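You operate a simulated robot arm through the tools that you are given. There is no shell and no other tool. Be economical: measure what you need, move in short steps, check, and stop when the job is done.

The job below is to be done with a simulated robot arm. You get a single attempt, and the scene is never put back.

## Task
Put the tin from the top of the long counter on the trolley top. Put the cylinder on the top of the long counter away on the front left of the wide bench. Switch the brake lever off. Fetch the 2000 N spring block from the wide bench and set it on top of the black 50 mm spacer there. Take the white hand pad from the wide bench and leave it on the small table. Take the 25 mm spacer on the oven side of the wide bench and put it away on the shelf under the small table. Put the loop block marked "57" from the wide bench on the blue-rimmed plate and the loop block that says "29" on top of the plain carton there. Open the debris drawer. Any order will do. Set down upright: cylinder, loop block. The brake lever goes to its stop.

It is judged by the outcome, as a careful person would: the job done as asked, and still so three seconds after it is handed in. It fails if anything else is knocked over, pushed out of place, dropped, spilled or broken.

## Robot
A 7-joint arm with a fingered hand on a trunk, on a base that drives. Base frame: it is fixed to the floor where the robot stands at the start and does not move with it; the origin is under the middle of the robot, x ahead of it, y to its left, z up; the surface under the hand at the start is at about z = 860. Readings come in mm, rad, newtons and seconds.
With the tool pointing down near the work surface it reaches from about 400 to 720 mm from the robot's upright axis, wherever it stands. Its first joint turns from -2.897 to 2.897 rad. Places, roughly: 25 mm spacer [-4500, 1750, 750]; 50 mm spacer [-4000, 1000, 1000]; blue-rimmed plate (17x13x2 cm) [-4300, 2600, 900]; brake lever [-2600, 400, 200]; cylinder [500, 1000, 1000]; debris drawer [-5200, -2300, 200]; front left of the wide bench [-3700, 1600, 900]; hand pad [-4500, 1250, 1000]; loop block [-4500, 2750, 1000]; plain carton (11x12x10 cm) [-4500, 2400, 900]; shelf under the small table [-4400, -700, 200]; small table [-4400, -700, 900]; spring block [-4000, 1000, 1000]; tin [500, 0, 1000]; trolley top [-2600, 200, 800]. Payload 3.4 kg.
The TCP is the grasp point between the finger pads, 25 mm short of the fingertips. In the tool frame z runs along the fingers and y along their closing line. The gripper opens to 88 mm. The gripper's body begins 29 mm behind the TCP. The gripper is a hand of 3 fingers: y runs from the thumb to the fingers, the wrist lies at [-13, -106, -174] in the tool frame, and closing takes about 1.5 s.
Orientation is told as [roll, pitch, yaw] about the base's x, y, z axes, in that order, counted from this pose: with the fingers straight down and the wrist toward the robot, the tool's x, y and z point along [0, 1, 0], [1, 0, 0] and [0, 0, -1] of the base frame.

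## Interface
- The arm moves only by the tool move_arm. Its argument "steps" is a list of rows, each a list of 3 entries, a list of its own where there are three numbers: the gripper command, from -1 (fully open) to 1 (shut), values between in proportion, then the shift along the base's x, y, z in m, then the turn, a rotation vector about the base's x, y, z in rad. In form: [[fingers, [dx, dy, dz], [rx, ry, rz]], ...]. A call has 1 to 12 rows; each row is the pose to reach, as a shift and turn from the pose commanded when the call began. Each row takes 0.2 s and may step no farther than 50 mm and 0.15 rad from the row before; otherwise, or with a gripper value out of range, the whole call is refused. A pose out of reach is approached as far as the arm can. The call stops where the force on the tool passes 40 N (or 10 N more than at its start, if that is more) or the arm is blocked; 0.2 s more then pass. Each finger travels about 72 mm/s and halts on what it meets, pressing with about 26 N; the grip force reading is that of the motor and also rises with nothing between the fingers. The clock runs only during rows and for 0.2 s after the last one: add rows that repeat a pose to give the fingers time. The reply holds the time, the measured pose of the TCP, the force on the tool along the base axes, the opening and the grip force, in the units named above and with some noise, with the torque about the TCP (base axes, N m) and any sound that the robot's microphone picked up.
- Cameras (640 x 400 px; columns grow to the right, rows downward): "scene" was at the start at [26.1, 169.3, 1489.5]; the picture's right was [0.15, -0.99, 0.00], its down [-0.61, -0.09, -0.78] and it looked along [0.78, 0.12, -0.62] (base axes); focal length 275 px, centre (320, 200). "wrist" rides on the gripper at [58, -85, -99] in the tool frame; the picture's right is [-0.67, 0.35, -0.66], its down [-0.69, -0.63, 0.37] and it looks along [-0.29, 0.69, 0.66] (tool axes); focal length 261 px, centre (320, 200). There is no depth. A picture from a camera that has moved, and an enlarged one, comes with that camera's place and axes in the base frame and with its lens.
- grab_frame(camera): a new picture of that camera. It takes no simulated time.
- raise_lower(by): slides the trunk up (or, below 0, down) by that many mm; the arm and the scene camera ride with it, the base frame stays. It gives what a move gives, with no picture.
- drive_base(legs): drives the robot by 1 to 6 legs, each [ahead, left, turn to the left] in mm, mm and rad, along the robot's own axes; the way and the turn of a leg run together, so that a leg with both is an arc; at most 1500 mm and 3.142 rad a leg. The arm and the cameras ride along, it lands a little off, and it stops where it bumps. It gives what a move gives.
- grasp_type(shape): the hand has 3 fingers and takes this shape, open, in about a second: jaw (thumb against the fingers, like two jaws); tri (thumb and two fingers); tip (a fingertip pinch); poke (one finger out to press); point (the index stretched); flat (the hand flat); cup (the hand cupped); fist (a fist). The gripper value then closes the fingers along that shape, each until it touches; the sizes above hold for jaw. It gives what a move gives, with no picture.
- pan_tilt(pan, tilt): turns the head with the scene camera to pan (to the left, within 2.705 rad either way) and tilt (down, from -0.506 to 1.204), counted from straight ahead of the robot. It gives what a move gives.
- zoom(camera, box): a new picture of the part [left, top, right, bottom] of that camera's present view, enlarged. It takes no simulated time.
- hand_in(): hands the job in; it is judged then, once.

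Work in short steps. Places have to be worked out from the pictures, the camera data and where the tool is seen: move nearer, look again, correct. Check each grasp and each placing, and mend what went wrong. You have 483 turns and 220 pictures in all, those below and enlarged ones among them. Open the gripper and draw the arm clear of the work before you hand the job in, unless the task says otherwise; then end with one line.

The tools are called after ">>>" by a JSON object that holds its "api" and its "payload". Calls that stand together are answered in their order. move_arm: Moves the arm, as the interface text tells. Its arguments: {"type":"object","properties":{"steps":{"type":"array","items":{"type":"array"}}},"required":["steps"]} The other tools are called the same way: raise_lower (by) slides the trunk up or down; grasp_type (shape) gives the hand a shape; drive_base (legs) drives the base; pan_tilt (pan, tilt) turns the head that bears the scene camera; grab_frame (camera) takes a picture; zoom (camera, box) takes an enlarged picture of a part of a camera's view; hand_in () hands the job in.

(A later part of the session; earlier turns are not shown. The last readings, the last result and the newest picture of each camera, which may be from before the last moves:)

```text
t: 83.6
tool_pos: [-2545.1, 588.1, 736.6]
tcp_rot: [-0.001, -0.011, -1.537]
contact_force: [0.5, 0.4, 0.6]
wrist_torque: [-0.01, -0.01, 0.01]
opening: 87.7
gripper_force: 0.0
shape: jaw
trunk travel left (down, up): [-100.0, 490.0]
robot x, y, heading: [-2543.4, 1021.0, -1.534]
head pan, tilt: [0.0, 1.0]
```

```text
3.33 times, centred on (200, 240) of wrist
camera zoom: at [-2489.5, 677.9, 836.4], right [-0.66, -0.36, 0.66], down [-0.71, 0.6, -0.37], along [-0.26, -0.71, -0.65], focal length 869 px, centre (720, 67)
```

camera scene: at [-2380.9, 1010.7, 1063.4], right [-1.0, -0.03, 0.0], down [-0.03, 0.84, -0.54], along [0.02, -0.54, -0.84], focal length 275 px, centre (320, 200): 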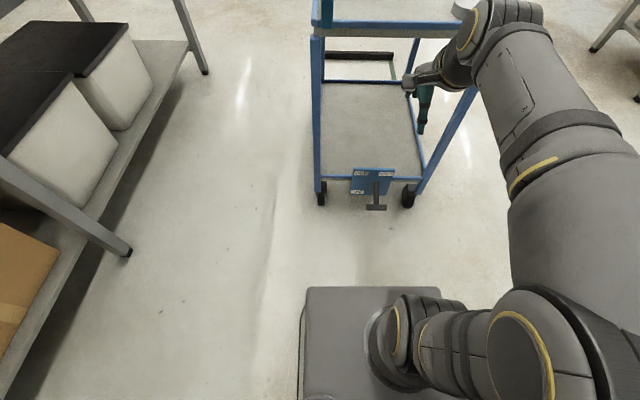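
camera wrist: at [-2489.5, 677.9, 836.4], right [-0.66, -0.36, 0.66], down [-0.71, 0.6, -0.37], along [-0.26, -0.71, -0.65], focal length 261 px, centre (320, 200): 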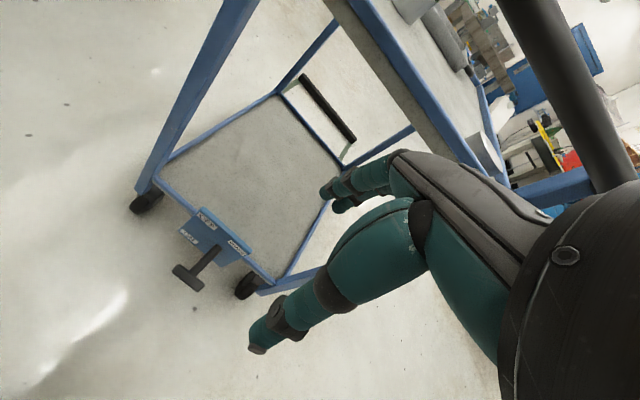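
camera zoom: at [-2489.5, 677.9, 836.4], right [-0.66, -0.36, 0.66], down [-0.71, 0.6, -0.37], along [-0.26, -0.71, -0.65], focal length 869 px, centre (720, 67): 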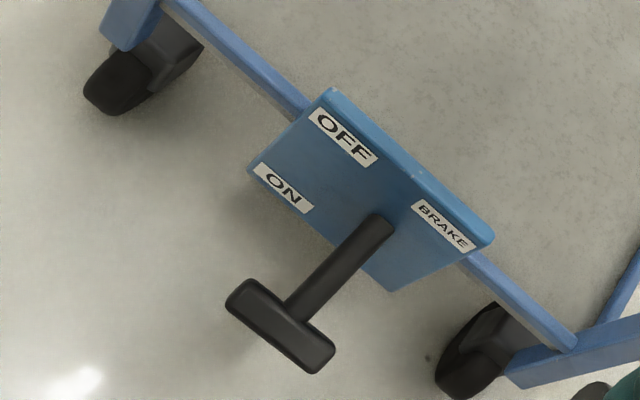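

Triangulated: T centre (-2572,467,176), rod root (≈-2572,382,207). I lower the trunk fully, turn the hand 90° and come down in front of the lever.

>>> {"api": "raise_lower", "payload": {"by": -100}}

>>> {"api": "move_arm", "payload": {"steps": [[-1, [0, 0, -0.02], [0, 0, 0.14]], [-1, [0, 0, -0.04], [0, 0, 0.28]], [-1, [0, 0, -0.06], [0, 0, 0.42]], [-1, [0, 0, -0.08], [0, 0, 0.56]], [-1, [0, 0, -0.1], [0, 0, 0.7]], [-1, [0, 0, -0.12], [0, 0, 0.84]], [-1, [0, 0, -0.14], [0, 0, 0.98]], [-1, [0, 0, -0.16], [0, 0, 1.12]], [-1, [0, 0, -0.18], [0, 0, 1.26]], [-1, [0, 0, -0.2], [0, 0, 1.4]], [-1, [0, 0, -0.22], [0, 0, 1.537]], [-1, [0, 0, -0.22], [0, 0, 1.537]]]}}

>>> {"api": "grab_frame", "payload": {"camera": "scene"}}

>>> {"api": "grab_frame", "payload": {"camera": "wrist"}}

```text
t: 85.0
tool_pos: [-2544.4, 588.7, 637.4]
tcp_rot: [0.001, -0.01, -1.539]
contact_force: [0.4, -0.1, -0.5]
wrist_torque: [0.01, -0.03, -0.03]
opening: 87.8
gripper_force: 0.0
shape: jaw
trunk travel left (down, up): [0.0, 590.0]
robot x, y, heading: [-2539.1, 1015.1, -1.534]
head pan, tilt: [0.0, 1.0]
```

```text
t: 87.6
tool_pos: [-2546.3, 587.7, 418.1]
tcp_rot: [0.001, -0.012, 0.001]
contact_force: [0.3, 0.6, -0.7]
wrist_torque: [0.02, -0.01, -0.03]
opening: 87.9
gripper_force: 0.1
shape: jaw
trunk travel left (down, up): [0.0, 590.0]
robot x, y, heading: [-2540.7, 1018.8, -1.538]
head pan, tilt: [0.0, 1.0]
```

```text
185 pictures are left
camera scene: at [-2380.9, 1010.7, 963.4], right [-1.0, -0.03, 0.0], down [-0.03, 0.84, -0.54], along [0.02, -0.54, -0.84], focal length 275 px, centre (320, 200)
```

scene: 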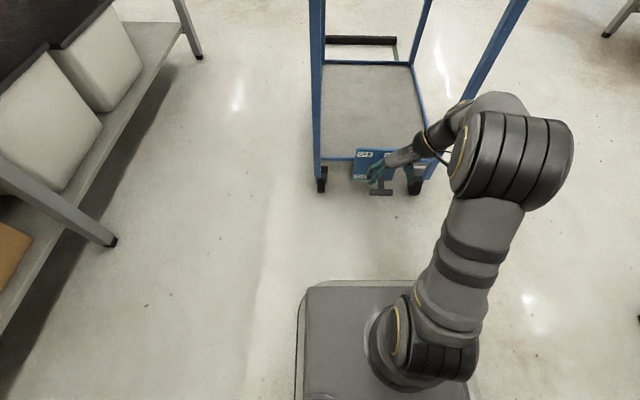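

```text
184 pictures are left
camera wrist: at [-2631.4, 647.2, 516.6], right [0.34, -0.67, 0.66], down [-0.62, -0.69, -0.37], along [0.7, -0.28, -0.65], focal length 261 px, centre (320, 200)
```

wrist: 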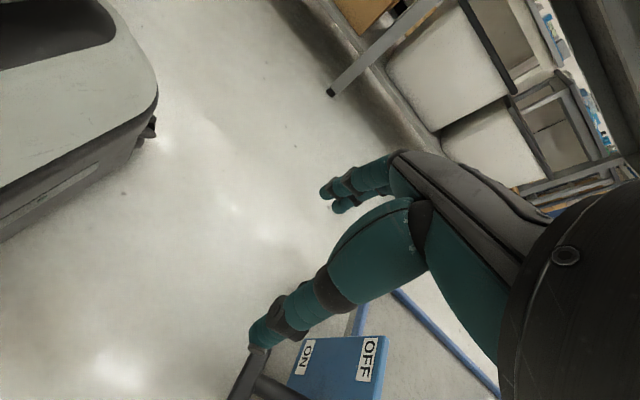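

The hand fits; now lower, move over the rod between plate and T, then check before straddling.

>>> {"api": "move_arm", "payload": {"steps": [[-1, [-0.013, 0, -0.045], [0, 0, 0]], [-1, [-0.026, 0, -0.09], [0, 0, 0]], [-1, [-0.026, -0.03, -0.12], [0, 0, 0]], [-1, [-0.026, -0.075, -0.13], [0, 0, 0]], [-1, [-0.026, -0.115, -0.145], [0, 0, 0]], [-1, [-0.026, -0.152, -0.16], [0, 0, 0]], [-1, [-0.026, -0.152, -0.16], [0, 0, 0]]]}}

>>> {"api": "grab_frame", "payload": {"camera": "scene"}}

>>> {"api": "grab_frame", "payload": {"camera": "wrist"}}

```text
t: 89.2
tool_pos: [-2572.4, 437.3, 256.0]
tcp_rot: [0.001, -0.01, -0.001]
contact_force: [0.7, -0.5, -0.5]
wrist_torque: [-0.03, -0.02, 0.03]
opening: 87.8
gripper_force: 0.0
shape: jaw
trunk travel left (down, up): [0.0, 590.0]
robot x, y, heading: [-2540.9, 1016.9, -1.54]
head pan, tilt: [0.0, 1.0]
```

```text
183 pictures are left
camera scene: at [-2380.9, 1010.7, 963.4], right [-1.0, -0.03, 0.0], down [-0.03, 0.84, -0.54], along [0.02, -0.54, -0.84], focal length 275 px, centre (320, 200)
```

scene: 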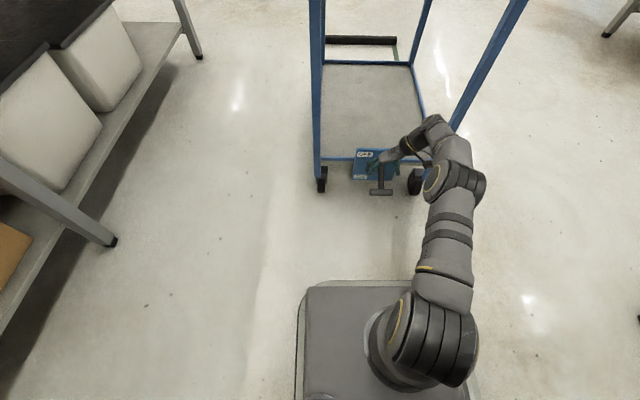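

```text
182 pictures are left
camera wrist: at [-2657.4, 495.5, 355.8], right [0.34, -0.67, 0.66], down [-0.63, -0.68, -0.37], along [0.7, -0.28, -0.65], focal length 261 px, centre (320, 200)
```

wrist: 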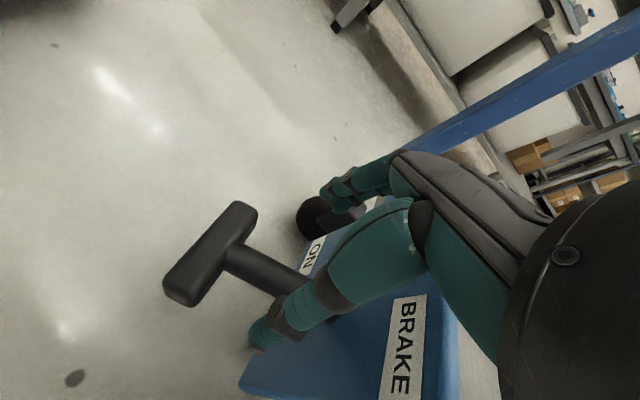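

The rod runs between the open fingers, T clear. I descend to z≈185 and close.

>>> {"api": "move_arm", "payload": {"steps": [[-1, [-0.002, -0.001, -0.03], [0, 0, 0]], [-1, [-0.002, -0.001, -0.055], [0, 0, 0]], [-1, [-0.002, -0.001, -0.071], [0, 0, 0]], [0, [-0.002, -0.001, -0.071], [0, 0, 0]], [1, [-0.002, -0.001, -0.071], [0, 0, 0]], [1, [-0.002, -0.001, -0.071], [0, 0, 0]], [1, [-0.002, -0.001, -0.071], [0, 0, 0]], [1, [-0.002, -0.001, -0.071], [0, 0, 0]], [1, [-0.002, -0.001, -0.071], [0, 0, 0]]]}}

>>> {"api": "grab_frame", "payload": {"camera": "wrist"}}

```text
t: 91.2
tool_pos: [-2574.6, 437.0, 185.1]
tcp_rot: [0.001, -0.011, -0.003]
contact_force: [-5.5, 0.5, -3.7]
wrist_torque: [0.02, -0.09, -0.05]
opening: 8.2
gripper_force: 25.9
shape: jaw
out of reach, approached as far as the arm can: row 3
trunk travel left (down, up): [0.0, 590.0]
robot x, y, heading: [-2542.9, 1017.6, -1.538]
head pan, tilt: [0.0, 1.0]
```

```text
181 pictures are left
camera wrist: at [-2658.3, 497.5, 284.2], right [0.34, -0.67, 0.66], down [-0.63, -0.68, -0.37], along [0.7, -0.29, -0.65], focal length 261 px, centre (320, 200)
```

wrist: 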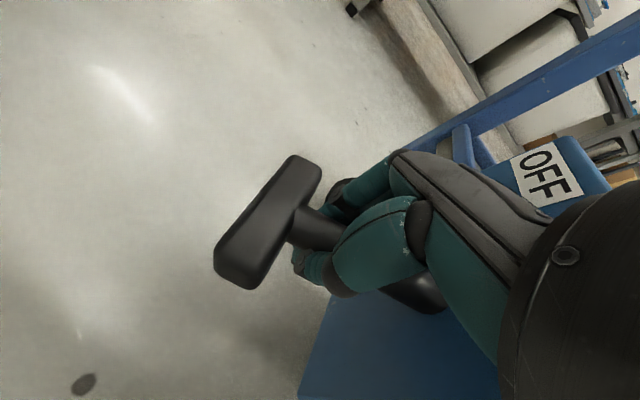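

The fingers close beneath/around the rod (8 mm). I lift in small steps and watch the force.

>>> {"api": "move_arm", "payload": {"steps": [[1, [0, 0.001, 0.008], [0, 0, 0]], [1, [0, 0.002, 0.016], [0, 0, 0]], [1, [0, 0.002, 0.024], [0, 0, 0]], [1, [0, 0.002, 0.032], [0, 0, 0]]]}}

>>> {"api": "grab_frame", "payload": {"camera": "wrist"}}

```text
t: 92.2
tool_pos: [-2574.3, 436.6, 220.4]
tcp_rot: [-0.005, -0.012, -0.001]
contact_force: [-1.7, -3.6, 3.0]
wrist_torque: [0.18, -0.13, -0.09]
opening: 6.9
gripper_force: 25.8
shape: jaw
trunk travel left (down, up): [0.0, 590.0]
robot x, y, heading: [-2541.6, 1018.6, -1.534]
head pan, tilt: [0.0, 1.0]
```

```text
180 pictures are left
camera wrist: at [-2658.8, 496.0, 318.8], right [0.34, -0.67, 0.66], down [-0.63, -0.69, -0.37], along [0.7, -0.29, -0.65], focal length 261 px, centre (320, 200)
```

wrist: 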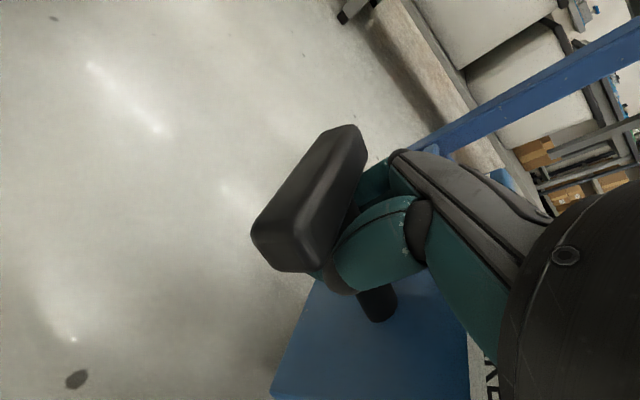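

The lever rises with it. I continue gently toward its stop.

>>> {"api": "move_arm", "payload": {"steps": [[1, [0, 0.0, 0.005], [0, 0, 0]], [1, [0, -0.001, 0.01], [0, 0, 0]], [1, [0, -0.001, 0.015], [0, 0, 0]], [1, [0, -0.002, 0.02], [0, 0, 0]], [1, [0, -0.002, 0.024], [0, 0, 0]]]}}

>>> {"api": "grab_frame", "payload": {"camera": "wrist"}}

>>> {"api": "zoom", "payload": {"camera": "scene", "box": [336, 110, 448, 220]}}

```text
t: 93.4
tool_pos: [-2575.3, 438.5, 236.3]
tcp_rot: [0.012, -0.005, -0.001]
contact_force: [-1.5, -7.3, -23.2]
wrist_torque: [0.29, 0.02, -0.19]
opening: 6.9
gripper_force: 26.0
shape: jaw
trunk travel left (down, up): [0.0, 590.0]
robot x, y, heading: [-2540.3, 1016.7, -1.544]
head pan, tilt: [0.0, 1.0]
stopped in row 5: the force on the tool passed its limit at 43 N (the readings are from after the stop); the commanded pose is now the measured one
```

```text
179 pictures are left
camera wrist: at [-2660.0, 496.7, 336.6], right [0.34, -0.68, 0.65], down [-0.63, -0.68, -0.38], along [0.7, -0.28, -0.66], focal length 261 px, centre (320, 200)
```

wrist: 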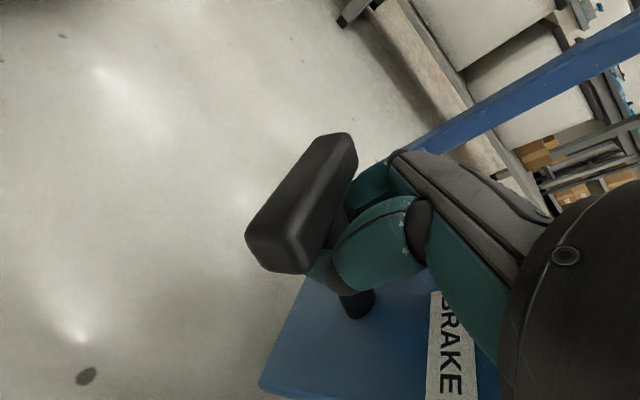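

```text
3.64 times, centred on (392, 165) of scene
camera zoom: at [-2381.1, 1008.7, 963.4], right [-1.0, -0.03, 0.0], down [-0.03, 0.84, -0.54], along [0.02, -0.54, -0.84], focal length 1002 px, centre (58, 327)
```

zoom: 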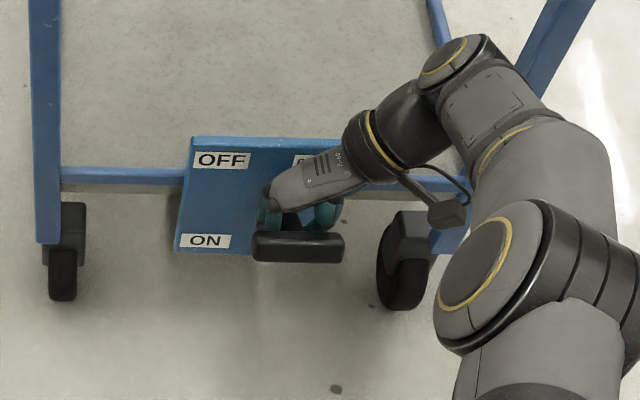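

The lever hit its upper stop (43 N). I relax slightly, open, withdraw upward and check where it stays.

>>> {"api": "move_arm", "payload": {"steps": [[1, [0, 0, -0.001], [0, 0, 0]], [0, [0, 0, -0.001], [0, 0, 0]], [-1, [0, 0, -0.001], [0, 0, 0]], [-1, [0, 0, -0.001], [0, 0, 0]], [-1, [0, 0, -0.001], [0, 0, 0]], [-1, [0, 0, -0.001], [0, 0, 0]], [-1, [0, 0, -0.001], [0, 0, 0]]]}}

>>> {"api": "grab_frame", "payload": {"camera": "wrist"}}

```text
t: 95.0
tool_pos: [-2573.8, 437.9, 237.8]
tcp_rot: [0.007, -0.008, -0.001]
contact_force: [0.5, -0.9, 0.0]
wrist_torque: [0.01, -0.05, -0.01]
opening: 87.8
gripper_force: 0.1
shape: jaw
trunk travel left (down, up): [0.0, 590.0]
robot x, y, heading: [-2543.3, 1016.7, -1.537]
head pan, tilt: [0.0, 1.0]
```

```text
177 pictures are left
camera wrist: at [-2659.5, 496.6, 338.3], right [0.34, -0.67, 0.65], down [-0.63, -0.68, -0.37], along [0.7, -0.28, -0.66], focal length 261 px, centre (320, 200)
```

wrist: 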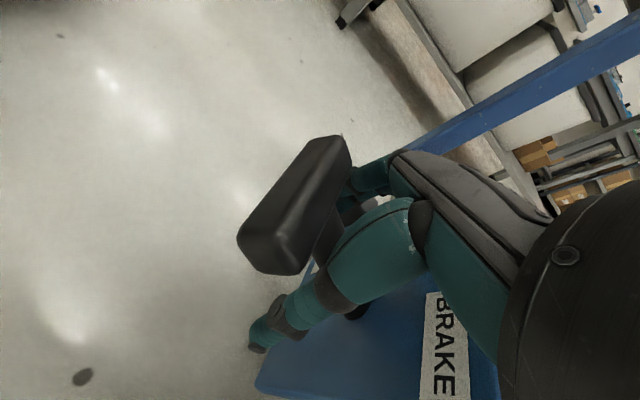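

Lever stays up. I withdraw straight up, then back.

>>> {"api": "move_arm", "payload": {"steps": [[-1, [0, 0, 0.03], [0, 0, 0]], [-1, [0, 0, 0.07], [0, 0, 0]], [-1, [0, 0, 0.12], [0, 0, 0]], [-1, [0, 0.04, 0.14], [0, 0, 0]], [-1, [0, 0.08, 0.16], [0, 0, 0]], [-1, [0, 0.12, 0.18], [0, 0, 0]], [-1, [0, 0.15, 0.2], [0, 0, 0]], [-1, [0, 0.15, 0.2], [0, 0, 0]]]}}

>>> {"api": "zoom", "payload": {"camera": "scene", "box": [312, 110, 472, 220]}}

>>> {"api": "zoom", "payload": {"camera": "wrist", "box": [160, 200, 400, 400]}}

```text
t: 96.8
tool_pos: [-2572.5, 589.0, 442.6]
tcp_rot: [0.004, -0.008, 0.0]
contact_force: [0.2, -0.9, 0.7]
wrist_torque: [-0.03, -0.01, 0.01]
opening: 87.7
gripper_force: 0.0
shape: jaw
trunk travel left (down, up): [0.0, 590.0]
robot x, y, heading: [-2539.7, 1013.4, -1.537]
head pan, tilt: [0.0, 1.0]
```

```text
3.64 times, centred on (392, 165) of scene
camera zoom: at [-2381.0, 1010.7, 963.4], right [-1.0, -0.03, 0.0], down [-0.03, 0.84, -0.54], along [0.02, -0.54, -0.84], focal length 1002 px, centre (58, 327)
```

zoom: 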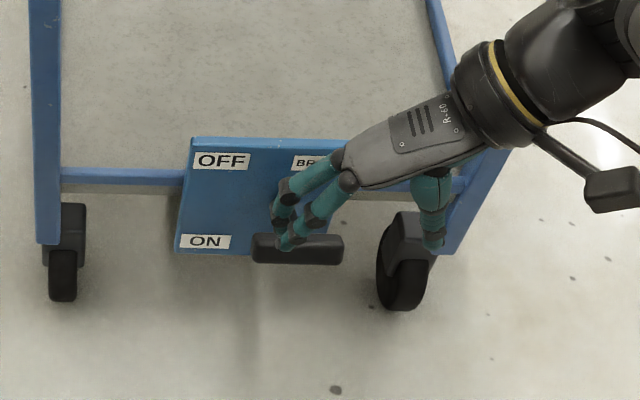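

```text
2.00 times, centred on (280, 300) of wrist
camera zoom: at [-2656.4, 647.3, 542.6], right [0.34, -0.67, 0.65], down [-0.63, -0.68, -0.37], along [0.7, -0.28, -0.66], focal length 521 px, centre (400, 0)
```

zoom: 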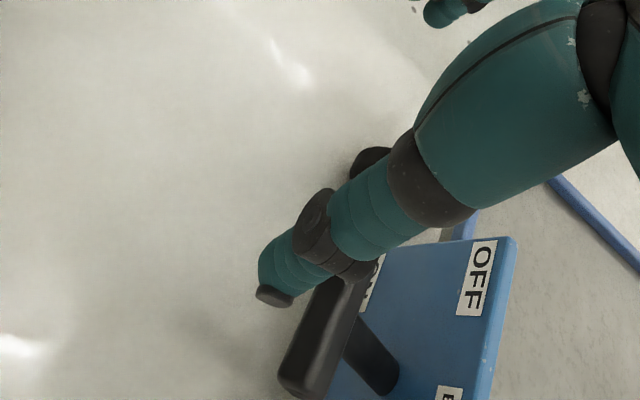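

The lever's T now sits at about z=259, symmetric to where it was. To be sure it is truly at its stop rather than jammed in my palm, I'll regrip with the hand tilted with the rod and pull again.

>>> {"api": "move_arm", "payload": {"steps": [[-1, [0, -0.03, -0.02], [0.15, 0, 0]], [-1, [0, -0.07, -0.04], [0.3, 0, 0]], [-1, [-0.001, -0.11, -0.06], [0.3, 0, 0]], [-1, [-0.001, -0.15, -0.08], [0.3, 0, 0]], [-1, [-0.001, -0.18, -0.105], [0.3, 0, 0]], [-1, [-0.001, -0.171, -0.14], [0.3, 0, 0]], [-1, [-0.001, -0.162, -0.175], [0.3, 0, 0]], [-1, [-0.001, -0.153, -0.209], [0.3, 0, 0]], [-1, [-0.001, -0.153, -0.209], [0.3, 0, 0]]]}}

>>> {"api": "grab_frame", "payload": {"camera": "wrist"}}

```text
t: 98.8
tool_pos: [-2573.6, 480.4, 237.7]
tcp_rot: [0.304, -0.005, -0.003]
contact_force: [-9.8, 2.0, 2.9]
wrist_torque: [0.0, -0.07, 0.01]
opening: 87.4
gripper_force: 0.1
shape: jaw
out of reach, approached as far as the arm can: row 4, 5, 6, 7, 8, 9
trunk travel left (down, up): [0.0, 590.0]
robot x, y, heading: [-2542.3, 1017.0, -1.538]
head pan, tilt: [0.0, 1.0]
```

```text
174 pictures are left
camera wrist: at [-2658.6, 507.0, 351.0], right [0.34, -0.84, 0.43], down [-0.63, -0.54, -0.56], along [0.7, -0.08, -0.71], focal length 261 px, centre (320, 200)
```

wrist: 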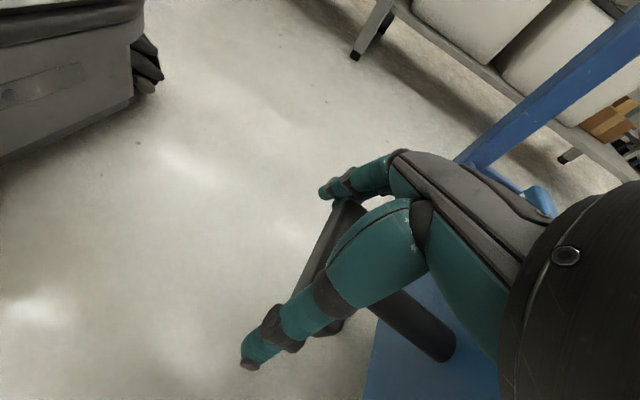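

Reach limits left the hand straddling the T itself; the fingers can grip the T's ends and pull up as a test.

>>> {"api": "move_arm", "payload": {"steps": [[0.5, [0, 0, 0.0], [0, 0, 0]], [1, [0, 0, 0.0], [0, 0, 0]], [1, [0, 0, 0], [0, 0, 0]], [1, [0, 0, 0], [0, 0, 0]]]}}

>>> {"api": "move_arm", "payload": {"steps": [[1, [0, 0, 0.004], [0, 0, 0]], [1, [0, 0, 0.008], [0, 0, 0]], [1, [0, 0, 0.012], [0, 0, 0]], [1, [0, 0, 0.016], [0, 0, 0]], [1, [0, 0, 0.02], [0, 0, 0]]]}}

>>> {"api": "grab_frame", "payload": {"camera": "wrist"}}

```text
t: 99.8
tool_pos: [-2569.7, 480.3, 239.2]
tcp_rot: [0.306, -0.011, 0.0]
contact_force: [28.5, 0.6, 3.5]
wrist_torque: [-0.11, -0.37, 0.03]
opening: 20.7
gripper_force: 25.3
shape: jaw
trunk travel left (down, up): [0.0, 590.0]
robot x, y, heading: [-2542.7, 1015.6, -1.534]
head pan, tilt: [0.0, 1.0]
```

```text
t: 101.0
tool_pos: [-2570.7, 475.5, 256.4]
tcp_rot: [0.304, -0.007, -0.001]
contact_force: [28.3, -3.4, 0.0]
wrist_torque: [0.03, -0.23, 0.1]
opening: 20.8
gripper_force: 25.7
shape: jaw
trunk travel left (down, up): [0.0, 590.0]
robot x, y, heading: [-2540.7, 1015.8, -1.538]
head pan, tilt: [0.0, 1.0]
```

```text
173 pictures are left
camera wrist: at [-2656.1, 503.5, 368.3], right [0.34, -0.84, 0.43], down [-0.63, -0.54, -0.56], along [0.7, -0.07, -0.71], focal length 261 px, centre (320, 200)
```

wrist: 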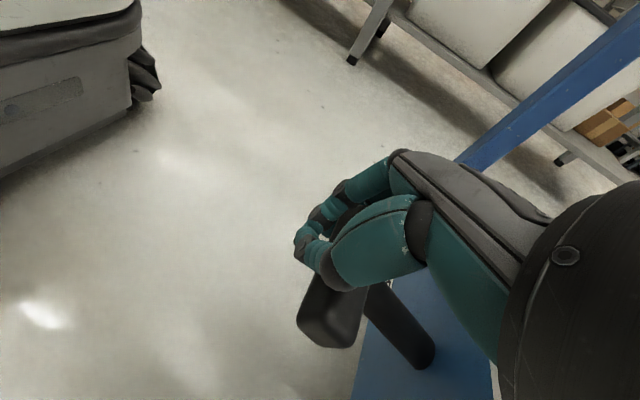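

The z force is still nil; I continue up a little to see if the curled fingers catch under the T.

>>> {"api": "move_arm", "payload": {"steps": [[1, [0, 0, 0.005], [0, 0, 0]], [1, [0, 0, 0.01], [0, 0, 0]], [1, [0, 0, 0.015], [0, 0, 0]], [1, [0, 0, 0.02], [0, 0, 0]]]}}

>>> {"api": "grab_frame", "payload": {"camera": "wrist"}}

```text
t: 101.7
tool_pos: [-2568.0, 476.7, 263.4]
tcp_rot: [0.318, -0.009, 0.006]
contact_force: [23.5, -1.7, -18.6]
wrist_torque: [0.11, 0.28, 0.08]
opening: 18.5
gripper_force: 25.7
shape: jaw
out of reach, approached as far as the arm can: row 3
trunk travel left (down, up): [0.0, 590.0]
robot x, y, heading: [-2537.4, 1014.6, -1.537]
head pan, tilt: [0.0, 1.0]
stopped in row 3: the force on the tool passed its limit at 42 N (the readings are from after the stop); the commanded pose is now the measured one
```

```text
172 pictures are left
camera wrist: at [-2653.5, 501.7, 375.1], right [0.35, -0.84, 0.42], down [-0.62, -0.54, -0.57], along [0.7, -0.06, -0.71], focal length 261 px, centre (320, 200)
```

wrist: 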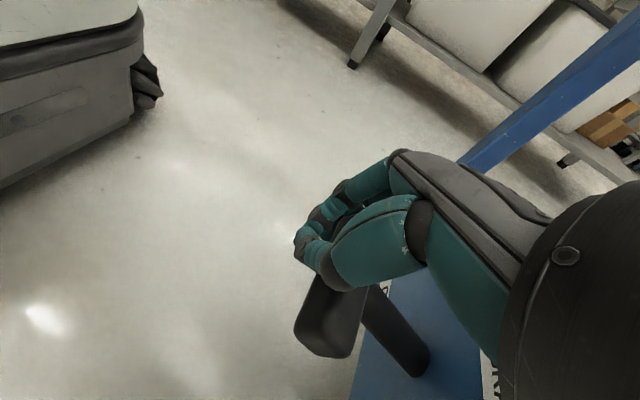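

It resists at 42 N without moving – the lever is at its stop. I release, centring, and withdraw.

>>> {"api": "move_arm", "payload": {"steps": [[1, [0, 0, -0.004], [0, 0, 0]], [-0.5, [-0.003, 0.0, -0.004], [0, 0, 0]], [-1, [-0.006, 0.0, -0.004], [0, 0, 0]], [-1, [-0.006, 0.0, -0.004], [0, 0, 0]], [-1, [-0.006, 0.0, -0.004], [0, 0, 0]], [-1, [-0.006, 0.0, -0.004], [0, 0, 0]]]}}

>>> {"api": "grab_frame", "payload": {"camera": "wrist"}}

```text
t: 103.1
tool_pos: [-2578.6, 476.0, 261.2]
tcp_rot: [0.313, -0.006, 0.001]
contact_force: [0.0, 0.0, 0.5]
wrist_torque: [0.0, 0.01, 0.05]
opening: 87.7
gripper_force: 0.1
shape: jaw
trunk travel left (down, up): [0.0, 590.0]
robot x, y, heading: [-2542.2, 1015.7, -1.54]
head pan, tilt: [0.0, 1.0]
```

```text
171 pictures are left
camera wrist: at [-2662.7, 501.8, 373.2], right [0.35, -0.84, 0.42], down [-0.63, -0.54, -0.56], along [0.7, -0.07, -0.71], focal length 261 px, centre (320, 200)
```

wrist: 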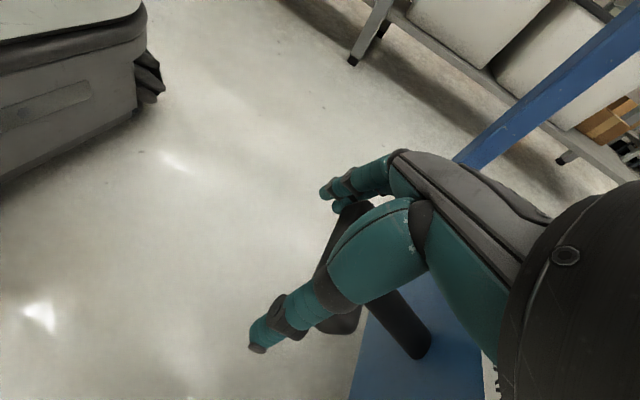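

Free. Up, back, and restore the hand's orientation.

>>> {"api": "move_arm", "payload": {"steps": [[-1, [0, 0, 0.04], [0, 0, 0]], [-1, [0, 0, 0.08], [0, 0, 0]], [-1, [0, 0.02, 0.12], [-0.1, 0, 0]], [-1, [0, 0.06, 0.145], [-0.2, 0, 0]], [-1, [0, 0.1, 0.165], [-0.31, 0, 0]], [-1, [0, 0.11, 0.185], [-0.31, 0, 0]]]}}

>>> {"api": "move_arm", "payload": {"steps": [[-1, [0, 0, 0.02], [0, 0, -0.14]], [-1, [0, 0, 0.04], [0, 0, -0.28]], [-1, [0, 0, 0.06], [0, 0, -0.42]], [-1, [0, 0, 0.08], [0, 0, -0.56]], [-1, [0, 0, 0.1], [0, 0, -0.7]], [-1, [0, 0, 0.12], [0, 0, -0.84]], [-1, [0, 0, 0.14], [0, 0, -0.98]], [-1, [0, 0, 0.16], [0, 0, -1.12]], [-1, [0, 0, 0.18], [0, 0, -1.26]], [-1, [0, 0.0, 0.19], [0, 0, -1.4]], [-1, [0, 0, 0.19], [0, 0, -1.537]], [-1, [0, 0, 0.19], [0, 0, -1.537]]]}}

>>> {"api": "grab_frame", "payload": {"camera": "scene"}}

>>> {"api": "zoom", "payload": {"camera": "wrist", "box": [80, 100, 320, 340]}}

```text
t: 104.5
tool_pos: [-2614.8, 439.5, 464.1]
tcp_rot: [0.005, -0.005, 0.004]
contact_force: [-0.4, -0.5, 0.6]
wrist_torque: [-0.02, 0.0, -0.03]
opening: 87.5
gripper_force: 0.2
shape: jaw
out of reach, approached as far as the arm can: row 1, 2, 3, 4, 5, 6
trunk travel left (down, up): [0.0, 590.0]
robot x, y, heading: [-2541.4, 1018.6, -1.538]
head pan, tilt: [0.0, 1.0]
```

```text
t: 107.1
tool_pos: [-2615.4, 398.5, 692.6]
tcp_rot: [0.002, -0.005, -1.536]
contact_force: [-0.8, 0.1, -0.1]
wrist_torque: [0.03, 0.0, 0.01]
opening: 87.8
gripper_force: 0.0
shape: jaw
out of reach, approached as far as the arm can: row 1, 2, 3, 4, 5, 6, 7, 8, 9, 10, 11, 12
trunk travel left (down, up): [0.0, 590.0]
robot x, y, heading: [-2539.8, 1016.9, -1.537]
head pan, tilt: [0.0, 1.0]
```

```text
170 pictures are left
camera scene: at [-2381.0, 1010.8, 963.4], right [-1.0, -0.03, 0.0], down [-0.03, 0.84, -0.54], along [0.02, -0.54, -0.84], focal length 275 px, centre (320, 200)
```

scene: 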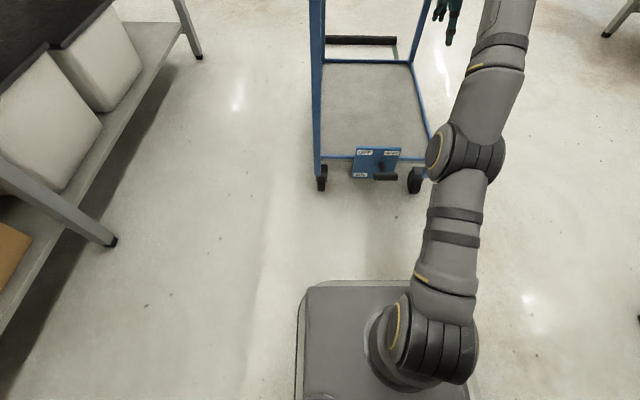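

```text
1.67 times, centred on (200, 220) of wrist
camera zoom: at [-2559.8, 487.3, 792.1], right [-0.66, -0.37, 0.65], down [-0.71, 0.6, -0.37], along [-0.26, -0.71, -0.66], focal length 434 px, centre (520, 167)
```

zoom: 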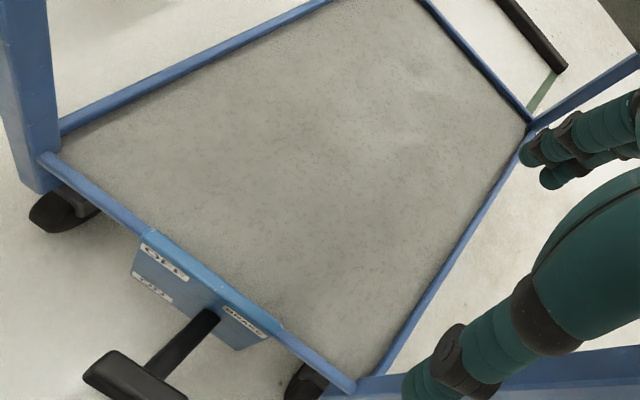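

The arm has drifted under the trolley handle (y=398) because of reach limits. I carefully go back down first in small moves and watch.

>>> {"api": "move_arm", "payload": {"steps": [[-1, [0, 0, -0.02], [0, 0, 0]], [-1, [0, 0, -0.04], [0, 0, 0]]]}}

>>> {"api": "grab_frame", "payload": {"camera": "wrist"}}

```text
t: 107.7
tool_pos: [-2618.1, 378.9, 663.2]
tcp_rot: [0.004, -0.003, -1.534]
contact_force: [0.1, -0.5, -0.6]
wrist_torque: [0.0, -0.01, 0.01]
opening: 87.4
gripper_force: 0.0
shape: jaw
out of reach, approached as far as the arm can: row 1, 2
trunk travel left (down, up): [0.0, 590.0]
robot x, y, heading: [-2540.6, 1015.8, -1.535]
head pan, tilt: [0.0, 1.0]
```

```text
168 pictures are left
camera wrist: at [-2563.3, 468.1, 763.6], right [-0.66, -0.37, 0.65], down [-0.71, 0.6, -0.37], along [-0.26, -0.71, -0.66], focal length 261 px, centre (320, 200)
```

wrist: 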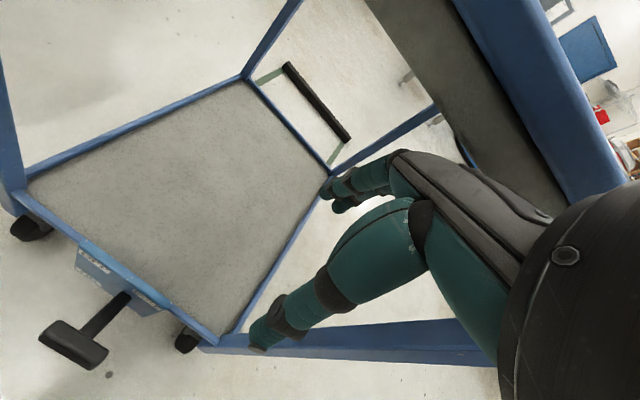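

I look with the head camera to see hand vs. handle before moving.

>>> {"api": "pan_tilt", "payload": {"pan": -0.2, "tilt": 0.35}}

>>> {"api": "grab_frame", "payload": {"camera": "scene"}}

```text
t: 108.8
tool_pos: [-2619.0, 380.0, 663.9]
tcp_rot: [0.004, -0.004, -1.534]
contact_force: [-0.4, -0.2, -0.5]
wrist_torque: [-0.02, -0.02, -0.01]
opening: 87.7
gripper_force: 0.1
shape: jaw
trunk travel left (down, up): [0.0, 590.0]
robot x, y, heading: [-2538.6, 1015.5, -1.534]
head pan, tilt: [-0.201, 0.351]
```

```text
167 pictures are left
camera scene: at [-2398.7, 988.6, 1018.1], right [-0.99, 0.17, 0.0], down [0.06, 0.34, -0.94], along [-0.16, -0.93, -0.34], focal length 275 px, centre (320, 200)
```

scene: 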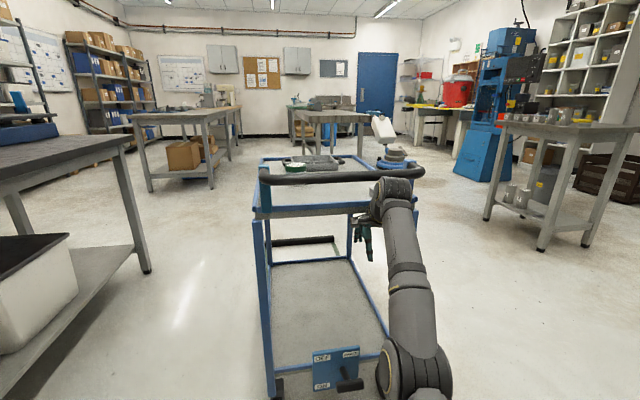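

The wrist is just in front of and below the handle. Backing the base straight pulls it away; I do that in short stages.

>>> {"api": "drive_base", "payload": {"legs": [[-50, 0, 0]]}}

>>> {"api": "grab_frame", "payload": {"camera": "scene"}}

```text
t: 109.7
tool_pos: [-2621.1, 429.1, 663.7]
tcp_rot: [0.003, -0.005, -1.536]
contact_force: [0.8, 0.0, -0.6]
wrist_torque: [0.02, 0.01, -0.01]
opening: 87.8
gripper_force: 0.0
shape: jaw
trunk travel left (down, up): [0.0, 590.0]
robot x, y, heading: [-2540.0, 1065.5, -1.535]
head pan, tilt: [-0.201, 0.351]
```

```text
166 pictures are left
camera scene: at [-2400.4, 1038.0, 1018.2], right [-0.99, 0.17, 0.0], down [0.06, 0.34, -0.94], along [-0.16, -0.93, -0.34], focal length 275 px, centre (320, 200)
```

scene: 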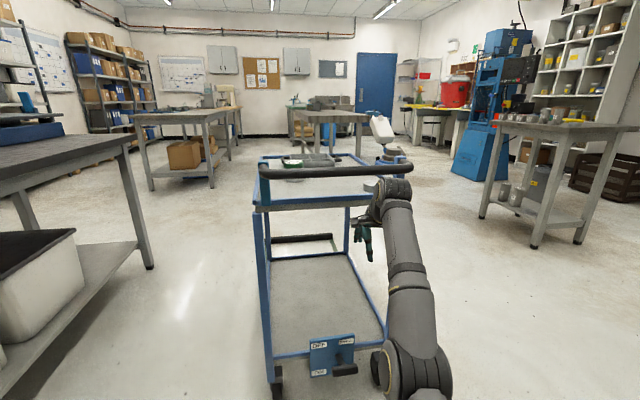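

>>> {"api": "drive_base", "payload": {"legs": [[-400, 0, 0]]}}

>>> {"api": "raise_lower", "payload": {"by": 300}}

>>> {"api": "grab_frame", "payload": {"camera": "scene"}}

```text
t: 112.2
tool_pos: [-2640.6, 825.5, 662.9]
tcp_rot: [0.003, -0.005, -1.548]
contact_force: [0.7, 0.8, -0.9]
wrist_torque: [0.03, -0.02, 0.02]
opening: 87.6
gripper_force: 0.0
shape: jaw
trunk travel left (down, up): [0.0, 590.0]
robot x, y, heading: [-2552.2, 1461.8, -1.55]
head pan, tilt: [-0.201, 0.351]
```

```text
t: 115.2
tool_pos: [-2639.7, 825.8, 963.9]
tcp_rot: [0.003, -0.003, -1.549]
contact_force: [0.1, -0.3, -0.1]
wrist_torque: [-0.02, 0.01, -0.03]
opening: 87.6
gripper_force: 0.0
shape: jaw
trunk travel left (down, up): [-300.0, 290.0]
robot x, y, heading: [-2551.7, 1461.0, -1.546]
head pan, tilt: [-0.201, 0.351]
```

```text
165 pictures are left
camera scene: at [-2411.3, 1431.3, 1318.2], right [-0.98, 0.18, 0.0], down [0.06, 0.34, -0.94], along [-0.17, -0.92, -0.34], focal length 275 px, centre (320, 200)
```

scene: 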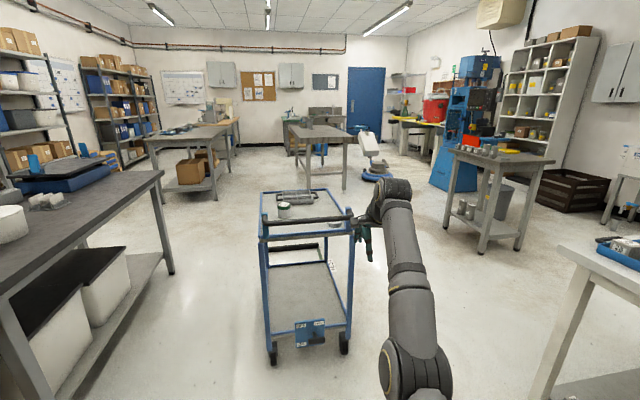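

Trolley, tin and lever look fine. Now I try to bring the arm back to its normal tucked pose.

>>> {"api": "move_arm", "payload": {"steps": [[-1, [0, 0.04, 0.0], [0, 0, 0]], [-1, [0, 0.08, 0.0], [0, 0, 0]], [-1, [0, 0.12, 0.0], [0, 0, 0]], [-1, [0, 0.16, 0], [0, 0, 0]], [-1, [0, 0.2, 0], [0, 0, 0]]]}}

>>> {"api": "grab_frame", "payload": {"camera": "scene"}}

```text
t: 116.3
tool_pos: [-2670.8, 921.8, 1064.9]
tcp_rot: [0.003, -0.001, -1.548]
contact_force: [-0.6, -0.3, 0.0]
wrist_torque: [0.0, 0.01, 0.0]
opening: 87.6
gripper_force: 0.0
shape: jaw
out of reach, approached as far as the arm can: row 1, 2, 3, 4, 5
trunk travel left (down, up): [-300.0, 290.0]
robot x, y, heading: [-2551.4, 1461.2, -1.549]
head pan, tilt: [-0.201, 0.351]
```

```text
164 pictures are left
camera scene: at [-2411.2, 1431.3, 1318.2], right [-0.98, 0.18, 0.0], down [0.06, 0.34, -0.94], along [-0.17, -0.92, -0.34], focal length 275 px, centre (320, 200)
```

scene: 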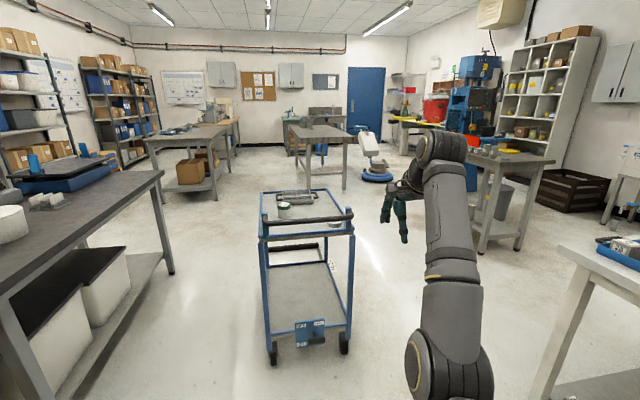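

The arm is stretched straight and slides along its reach limit. I try commanding further inward and down to bend the elbow.

>>> {"api": "move_arm", "payload": {"steps": [[-1, [0.03, 0.03, -0.02], [0, 0, 0]], [-1, [0.05, 0.06, -0.05], [0, 0, 0]], [-1, [0.07, 0.09, -0.08], [0, 0, 0]], [-1, [0.09, 0.12, -0.11], [0, 0, 0]], [-1, [0.1, 0.15, -0.14], [0, 0, 0]], [-1, [0.1, 0.18, -0.14], [0, 0, 0]]]}}

>>> {"api": "grab_frame", "payload": {"camera": "scene"}}

```text
t: 117.8
tool_pos: [-2599.3, 940.0, 1096.9]
tcp_rot: [0.003, 0.0, -1.547]
contact_force: [-0.2, -0.9, 0.5]
wrist_torque: [-0.03, 0.0, 0.0]
opening: 87.6
gripper_force: 0.1
shape: jaw
out of reach, approached as far as the arm can: row 1, 2, 3, 4, 5, 6
trunk travel left (down, up): [-300.0, 290.0]
robot x, y, heading: [-2552.3, 1458.5, -1.552]
head pan, tilt: [-0.201, 0.351]
```

```text
163 pictures are left
camera scene: at [-2411.4, 1430.7, 1318.2], right [-0.98, 0.18, 0.0], down [0.06, 0.34, -0.94], along [-0.17, -0.92, -0.34], focal length 275 px, centre (320, 200)
```

scene: 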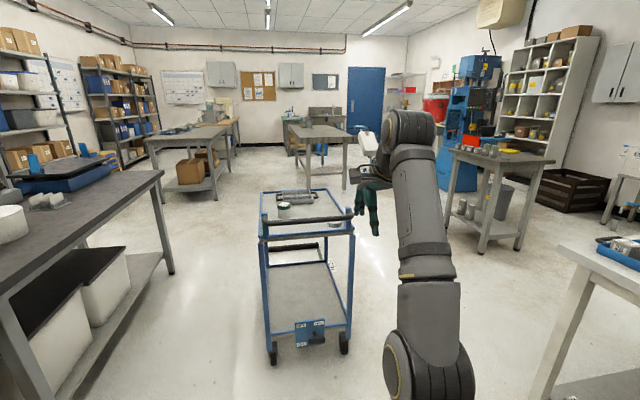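

Still stuck at full stretch; I try combining a yaw turn of the tool with the inward motion to free the elbow.

>>> {"api": "move_arm", "payload": {"steps": [[-1, [0, 0.02, -0.02], [0, 0, 0.14]], [-1, [0, 0.04, -0.04], [0, 0, 0.28]], [-1, [0, 0.06, -0.06], [0, 0, 0.42]], [-1, [0, 0.08, -0.08], [0, 0, 0.56]], [-1, [0, 0.1, -0.1], [0, 0, 0.7]], [-1, [0, 0.12, -0.12], [0, 0, 0.84]], [-1, [0, 0.14, -0.14], [0, 0, 0.98]], [-1, [0, 0.16, -0.16], [0, 0, 1.12]]]}}

>>> {"api": "grab_frame", "payload": {"camera": "scene"}}

```text
t: 119.5
tool_pos: [-2614.7, 940.5, 997.2]
tcp_rot: [0.002, -0.003, -0.426]
contact_force: [-0.5, -0.7, -0.5]
wrist_torque: [-0.04, 0.01, -0.03]
opening: 87.6
gripper_force: 0.2
shape: jaw
out of reach, approached as far as the arm can: row 1, 2, 3, 4, 5, 6, 7, 8
trunk travel left (down, up): [-300.0, 290.0]
robot x, y, heading: [-2550.7, 1461.3, -1.554]
head pan, tilt: [-0.201, 0.351]
```

```text
162 pictures are left
camera scene: at [-2411.4, 1431.2, 1318.2], right [-0.98, 0.18, 0.0], down [0.06, 0.34, -0.94], along [-0.17, -0.92, -0.34], focal length 275 px, centre (320, 200)
```

scene: 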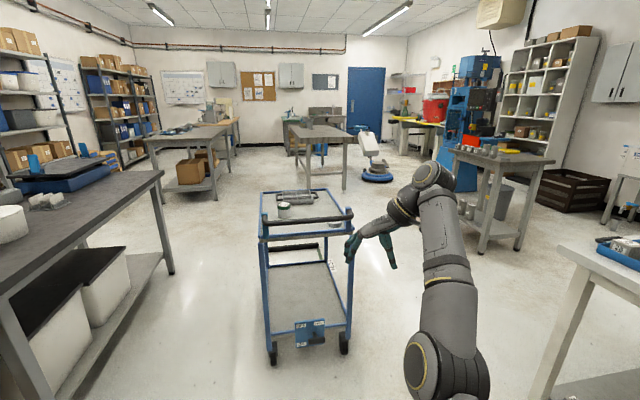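

>>> {"api": "pan_tilt", "payload": {"pan": -0.5, "tilt": 0.9}}

>>> {"api": "grab_frame", "payload": {"camera": "scene"}}

```text
t: 120.5
tool_pos: [-2615.1, 940.8, 998.4]
tcp_rot: [0.003, -0.003, -0.427]
contact_force: [-0.6, -0.4, -0.4]
wrist_torque: [0.0, -0.01, -0.01]
opening: 87.8
gripper_force: 0.0
shape: jaw
trunk travel left (down, up): [-300.0, 290.0]
robot x, y, heading: [-2551.4, 1459.9, -1.549]
head pan, tilt: [-0.499, 0.901]
```

```text
161 pictures are left
camera scene: at [-2429.4, 1455.9, 1270.7], right [-0.89, 0.46, 0.0], down [0.36, 0.7, -0.62], along [-0.29, -0.55, -0.78], focal length 275 px, centre (320, 200)
```

scene: 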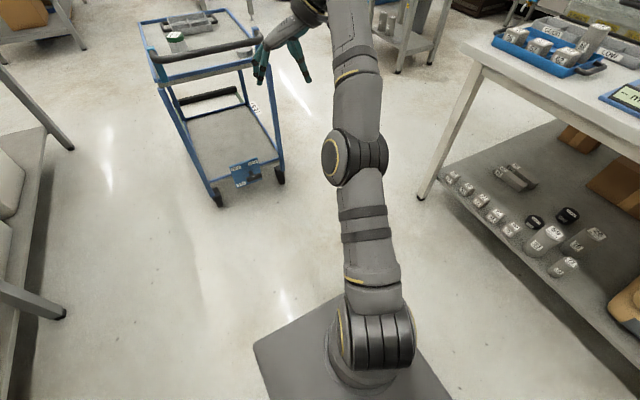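

The elbow likely went over to the wrong side of full stretch. I extend outward-and-up fully so it can cross back, then come inward.

>>> {"api": "move_arm", "payload": {"steps": [[-1, [0, -0.03, 0.03], [0, 0, 0]], [-1, [0, -0.06, 0.06], [0, 0, 0]], [-1, [0, -0.09, 0.09], [0, 0, 0]], [-1, [0, -0.12, 0.12], [0, 0, 0]], [-1, [0, -0.12, 0.12], [0, 0, 0]], [-1, [0, -0.12, 0.12], [0, 0, 0]]]}}

>>> {"api": "move_arm", "payload": {"steps": [[-1, [0, 0.03, -0.02], [0, 0, 0]], [-1, [0, 0.06, -0.04], [0, 0, 0]], [-1, [0, 0.09, -0.06], [0, 0, 0]], [-1, [0, 0.12, -0.08], [0, 0, 0]], [-1, [0, 0.15, -0.1], [0, 0, 0]], [-1, [0, 0.18, -0.12], [0, 0, 0]]]}}

```text
t: 121.9
tool_pos: [-2580.3, 948.6, 1023.2]
tcp_rot: [0.003, -0.004, -0.427]
contact_force: [-0.5, 0.0, 1.0]
wrist_torque: [0.0, -0.01, 0.01]
opening: 87.9
gripper_force: 0.1
shape: jaw
out of reach, approached as far as the arm can: row 1, 2, 3, 4, 5, 6
trunk travel left (down, up): [-300.0, 290.0]
robot x, y, heading: [-2555.4, 1457.1, -1.545]
head pan, tilt: [-0.499, 0.901]
```

```text
t: 123.3
tool_pos: [-2578.9, 1130.0, 913.6]
tcp_rot: [0.004, -0.003, -0.43]
contact_force: [0.5, -0.4, 0.6]
wrist_torque: [-0.04, 0.04, -0.01]
opening: 87.7
gripper_force: 0.0
shape: jaw
trunk travel left (down, up): [-300.0, 290.0]
robot x, y, heading: [-2553.7, 1463.0, -1.551]
head pan, tilt: [-0.499, 0.901]
```

Freed: the elbow bends again. I restore the tool's yaw and a 425 mm tuck.

>>> {"api": "move_arm", "payload": {"steps": [[-1, [0, -0.01, 0.02], [0, 0, -0.14]], [-1, [0, -0.02, 0.04], [0, 0, -0.28]], [-1, [0, -0.03, 0.06], [0, 0, -0.42]], [-1, [0, -0.05, 0.08], [0, 0, -0.56]], [-1, [0, -0.07, 0.1], [0, 0, -0.7]], [-1, [0, -0.09, 0.1], [0, 0, -0.84]], [-1, [0, -0.1, 0.1], [0, 0, -0.98]], [-1, [0, -0.1, 0.1], [0, 0, -1.12]], [-1, [0, -0.1, 0.1], [0, 0, -1.12]]]}}

>>> {"api": "raise_lower", "payload": {"by": 200}}

>>> {"api": "pan_tilt", "payload": {"pan": -0.2, "tilt": 0.6}}

>>> {"api": "grab_frame", "payload": {"camera": "scene"}}

```text
t: 125.3
tool_pos: [-2579.7, 1028.8, 1013.0]
tcp_rot: [0.004, -0.003, -1.549]
contact_force: [-0.2, 1.1, 0.8]
wrist_torque: [-0.01, -0.03, 0.01]
opening: 87.5
gripper_force: 0.0
shape: jaw
trunk travel left (down, up): [-300.0, 290.0]
robot x, y, heading: [-2551.5, 1461.4, -1.549]
head pan, tilt: [-0.499, 0.901]
```

```text
t: 127.5
tool_pos: [-2578.9, 1028.9, 1213.5]
tcp_rot: [0.004, -0.004, -1.548]
contact_force: [0.0, -0.6, 0.7]
wrist_torque: [0.0, 0.0, 0.03]
opening: 87.7
gripper_force: 0.0
shape: jaw
trunk travel left (down, up): [-500.0, 90.0]
robot x, y, heading: [-2551.3, 1461.8, -1.553]
head pan, tilt: [-0.499, 0.901]
```

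```text
t: 128.3
tool_pos: [-2579.8, 1029.9, 1213.3]
tcp_rot: [0.004, -0.002, -1.548]
contact_force: [-0.9, -0.6, -0.3]
wrist_torque: [-0.01, 0.02, 0.0]
opening: 87.6
gripper_force: 0.0
shape: jaw
trunk travel left (down, up): [-500.0, 90.0]
robot x, y, heading: [-2553.9, 1460.2, -1.554]
head pan, tilt: [-0.201, 0.6]
```

```text
160 pictures are left
camera scene: at [-2410.5, 1436.1, 1495.4], right [-0.98, 0.18, 0.0], down [0.1, 0.56, -0.82], along [-0.15, -0.81, -0.57], focal length 275 px, centre (320, 200)
```

scene: 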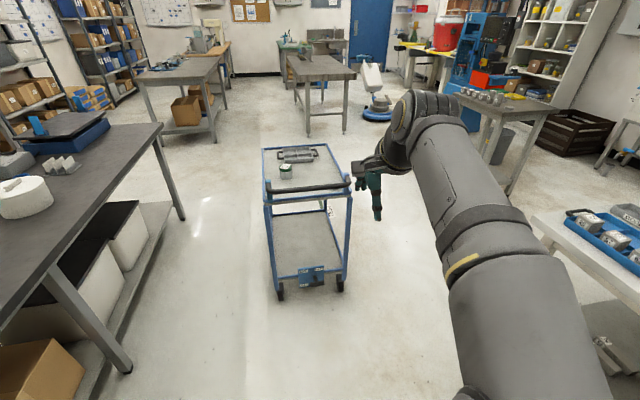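

Good. Now I turn to face the wide bench and survey it.

>>> {"api": "drive_base", "payload": {"legs": [[0, 0, -1.588]]}}

>>> {"api": "pan_tilt", "payload": {"pan": 0.3, "tilt": 0.4}}

>>> {"api": "grab_frame", "payload": {"camera": "scene"}}

>>> {"api": "zoom", "payload": {"camera": "scene", "box": [160, 120, 400, 270]}}

>>> {"api": "pan_tilt", "payload": {"pan": -0.5, "tilt": 0.4}}

>>> {"api": "grab_frame", "payload": {"camera": "scene"}}

```text
t: 132.7
tool_pos: [-2981.6, 1521.2, 1214.0]
tcp_rot: [0.004, -0.004, 3.088]
contact_force: [-0.3, -0.2, -0.4]
wrist_torque: [0.0, 0.0, -0.01]
opening: 87.7
gripper_force: 0.1
shape: jaw
trunk travel left (down, up): [-500.0, 90.0]
robot x, y, heading: [-2551.6, 1459.4, 3.083]
head pan, tilt: [-0.201, 0.6]
```

```text
t: 133.6
tool_pos: [-2979.9, 1521.4, 1214.6]
tcp_rot: [0.004, -0.004, 3.088]
contact_force: [-1.2, -0.6, 0.2]
wrist_torque: [-0.03, -0.04, 0.0]
opening: 87.9
gripper_force: 0.1
shape: jaw
trunk travel left (down, up): [-500.0, 90.0]
robot x, y, heading: [-2552.9, 1462.6, 3.086]
head pan, tilt: [0.3, 0.4]
```

```text
159 pictures are left
camera scene: at [-2590.1, 1276.3, 1513.6], right [-0.24, 0.97, 0.0], down [0.38, 0.09, -0.92], along [-0.89, -0.22, -0.39], focal length 275 px, centre (320, 200)
```

scene: 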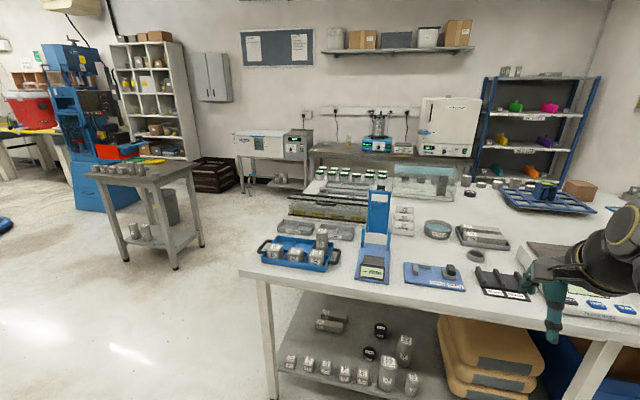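

```text
2.67 times, centred on (280, 195) of scene
camera zoom: at [-2590.1, 1276.3, 1513.6], right [-0.24, 0.97, 0.0], down [0.38, 0.09, -0.92], along [-0.89, -0.22, -0.39], focal length 734 px, centre (427, 213)
```

zoom: 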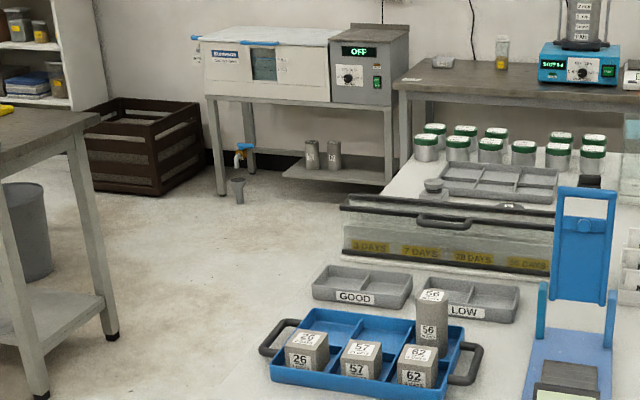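

```text
t: 134.7
tool_pos: [-2981.5, 1521.1, 1212.8]
tcp_rot: [0.003, -0.003, 3.087]
contact_force: [0.7, 0.8, -0.1]
wrist_torque: [0.01, -0.01, -0.01]
opening: 87.7
gripper_force: 0.0
shape: jaw
trunk travel left (down, up): [-500.0, 90.0]
robot x, y, heading: [-2554.1, 1462.0, 3.092]
head pan, tilt: [-0.499, 0.4]
```

```text
157 pictures are left
camera scene: at [-2579.0, 1347.4, 1513.7], right [0.53, 0.85, 0.0], down [0.33, -0.2, -0.92], along [-0.78, 0.48, -0.39], focal length 275 px, centre (320, 200)
```

scene: 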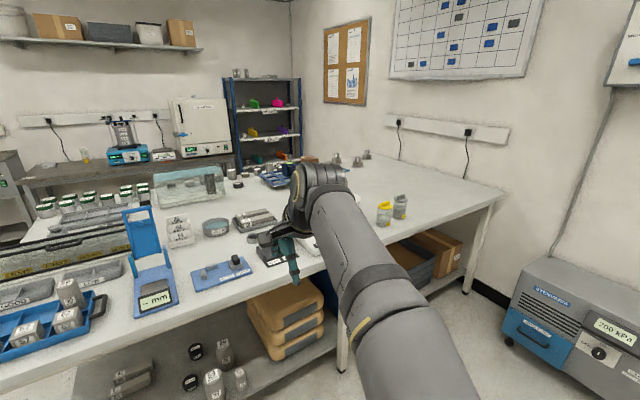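

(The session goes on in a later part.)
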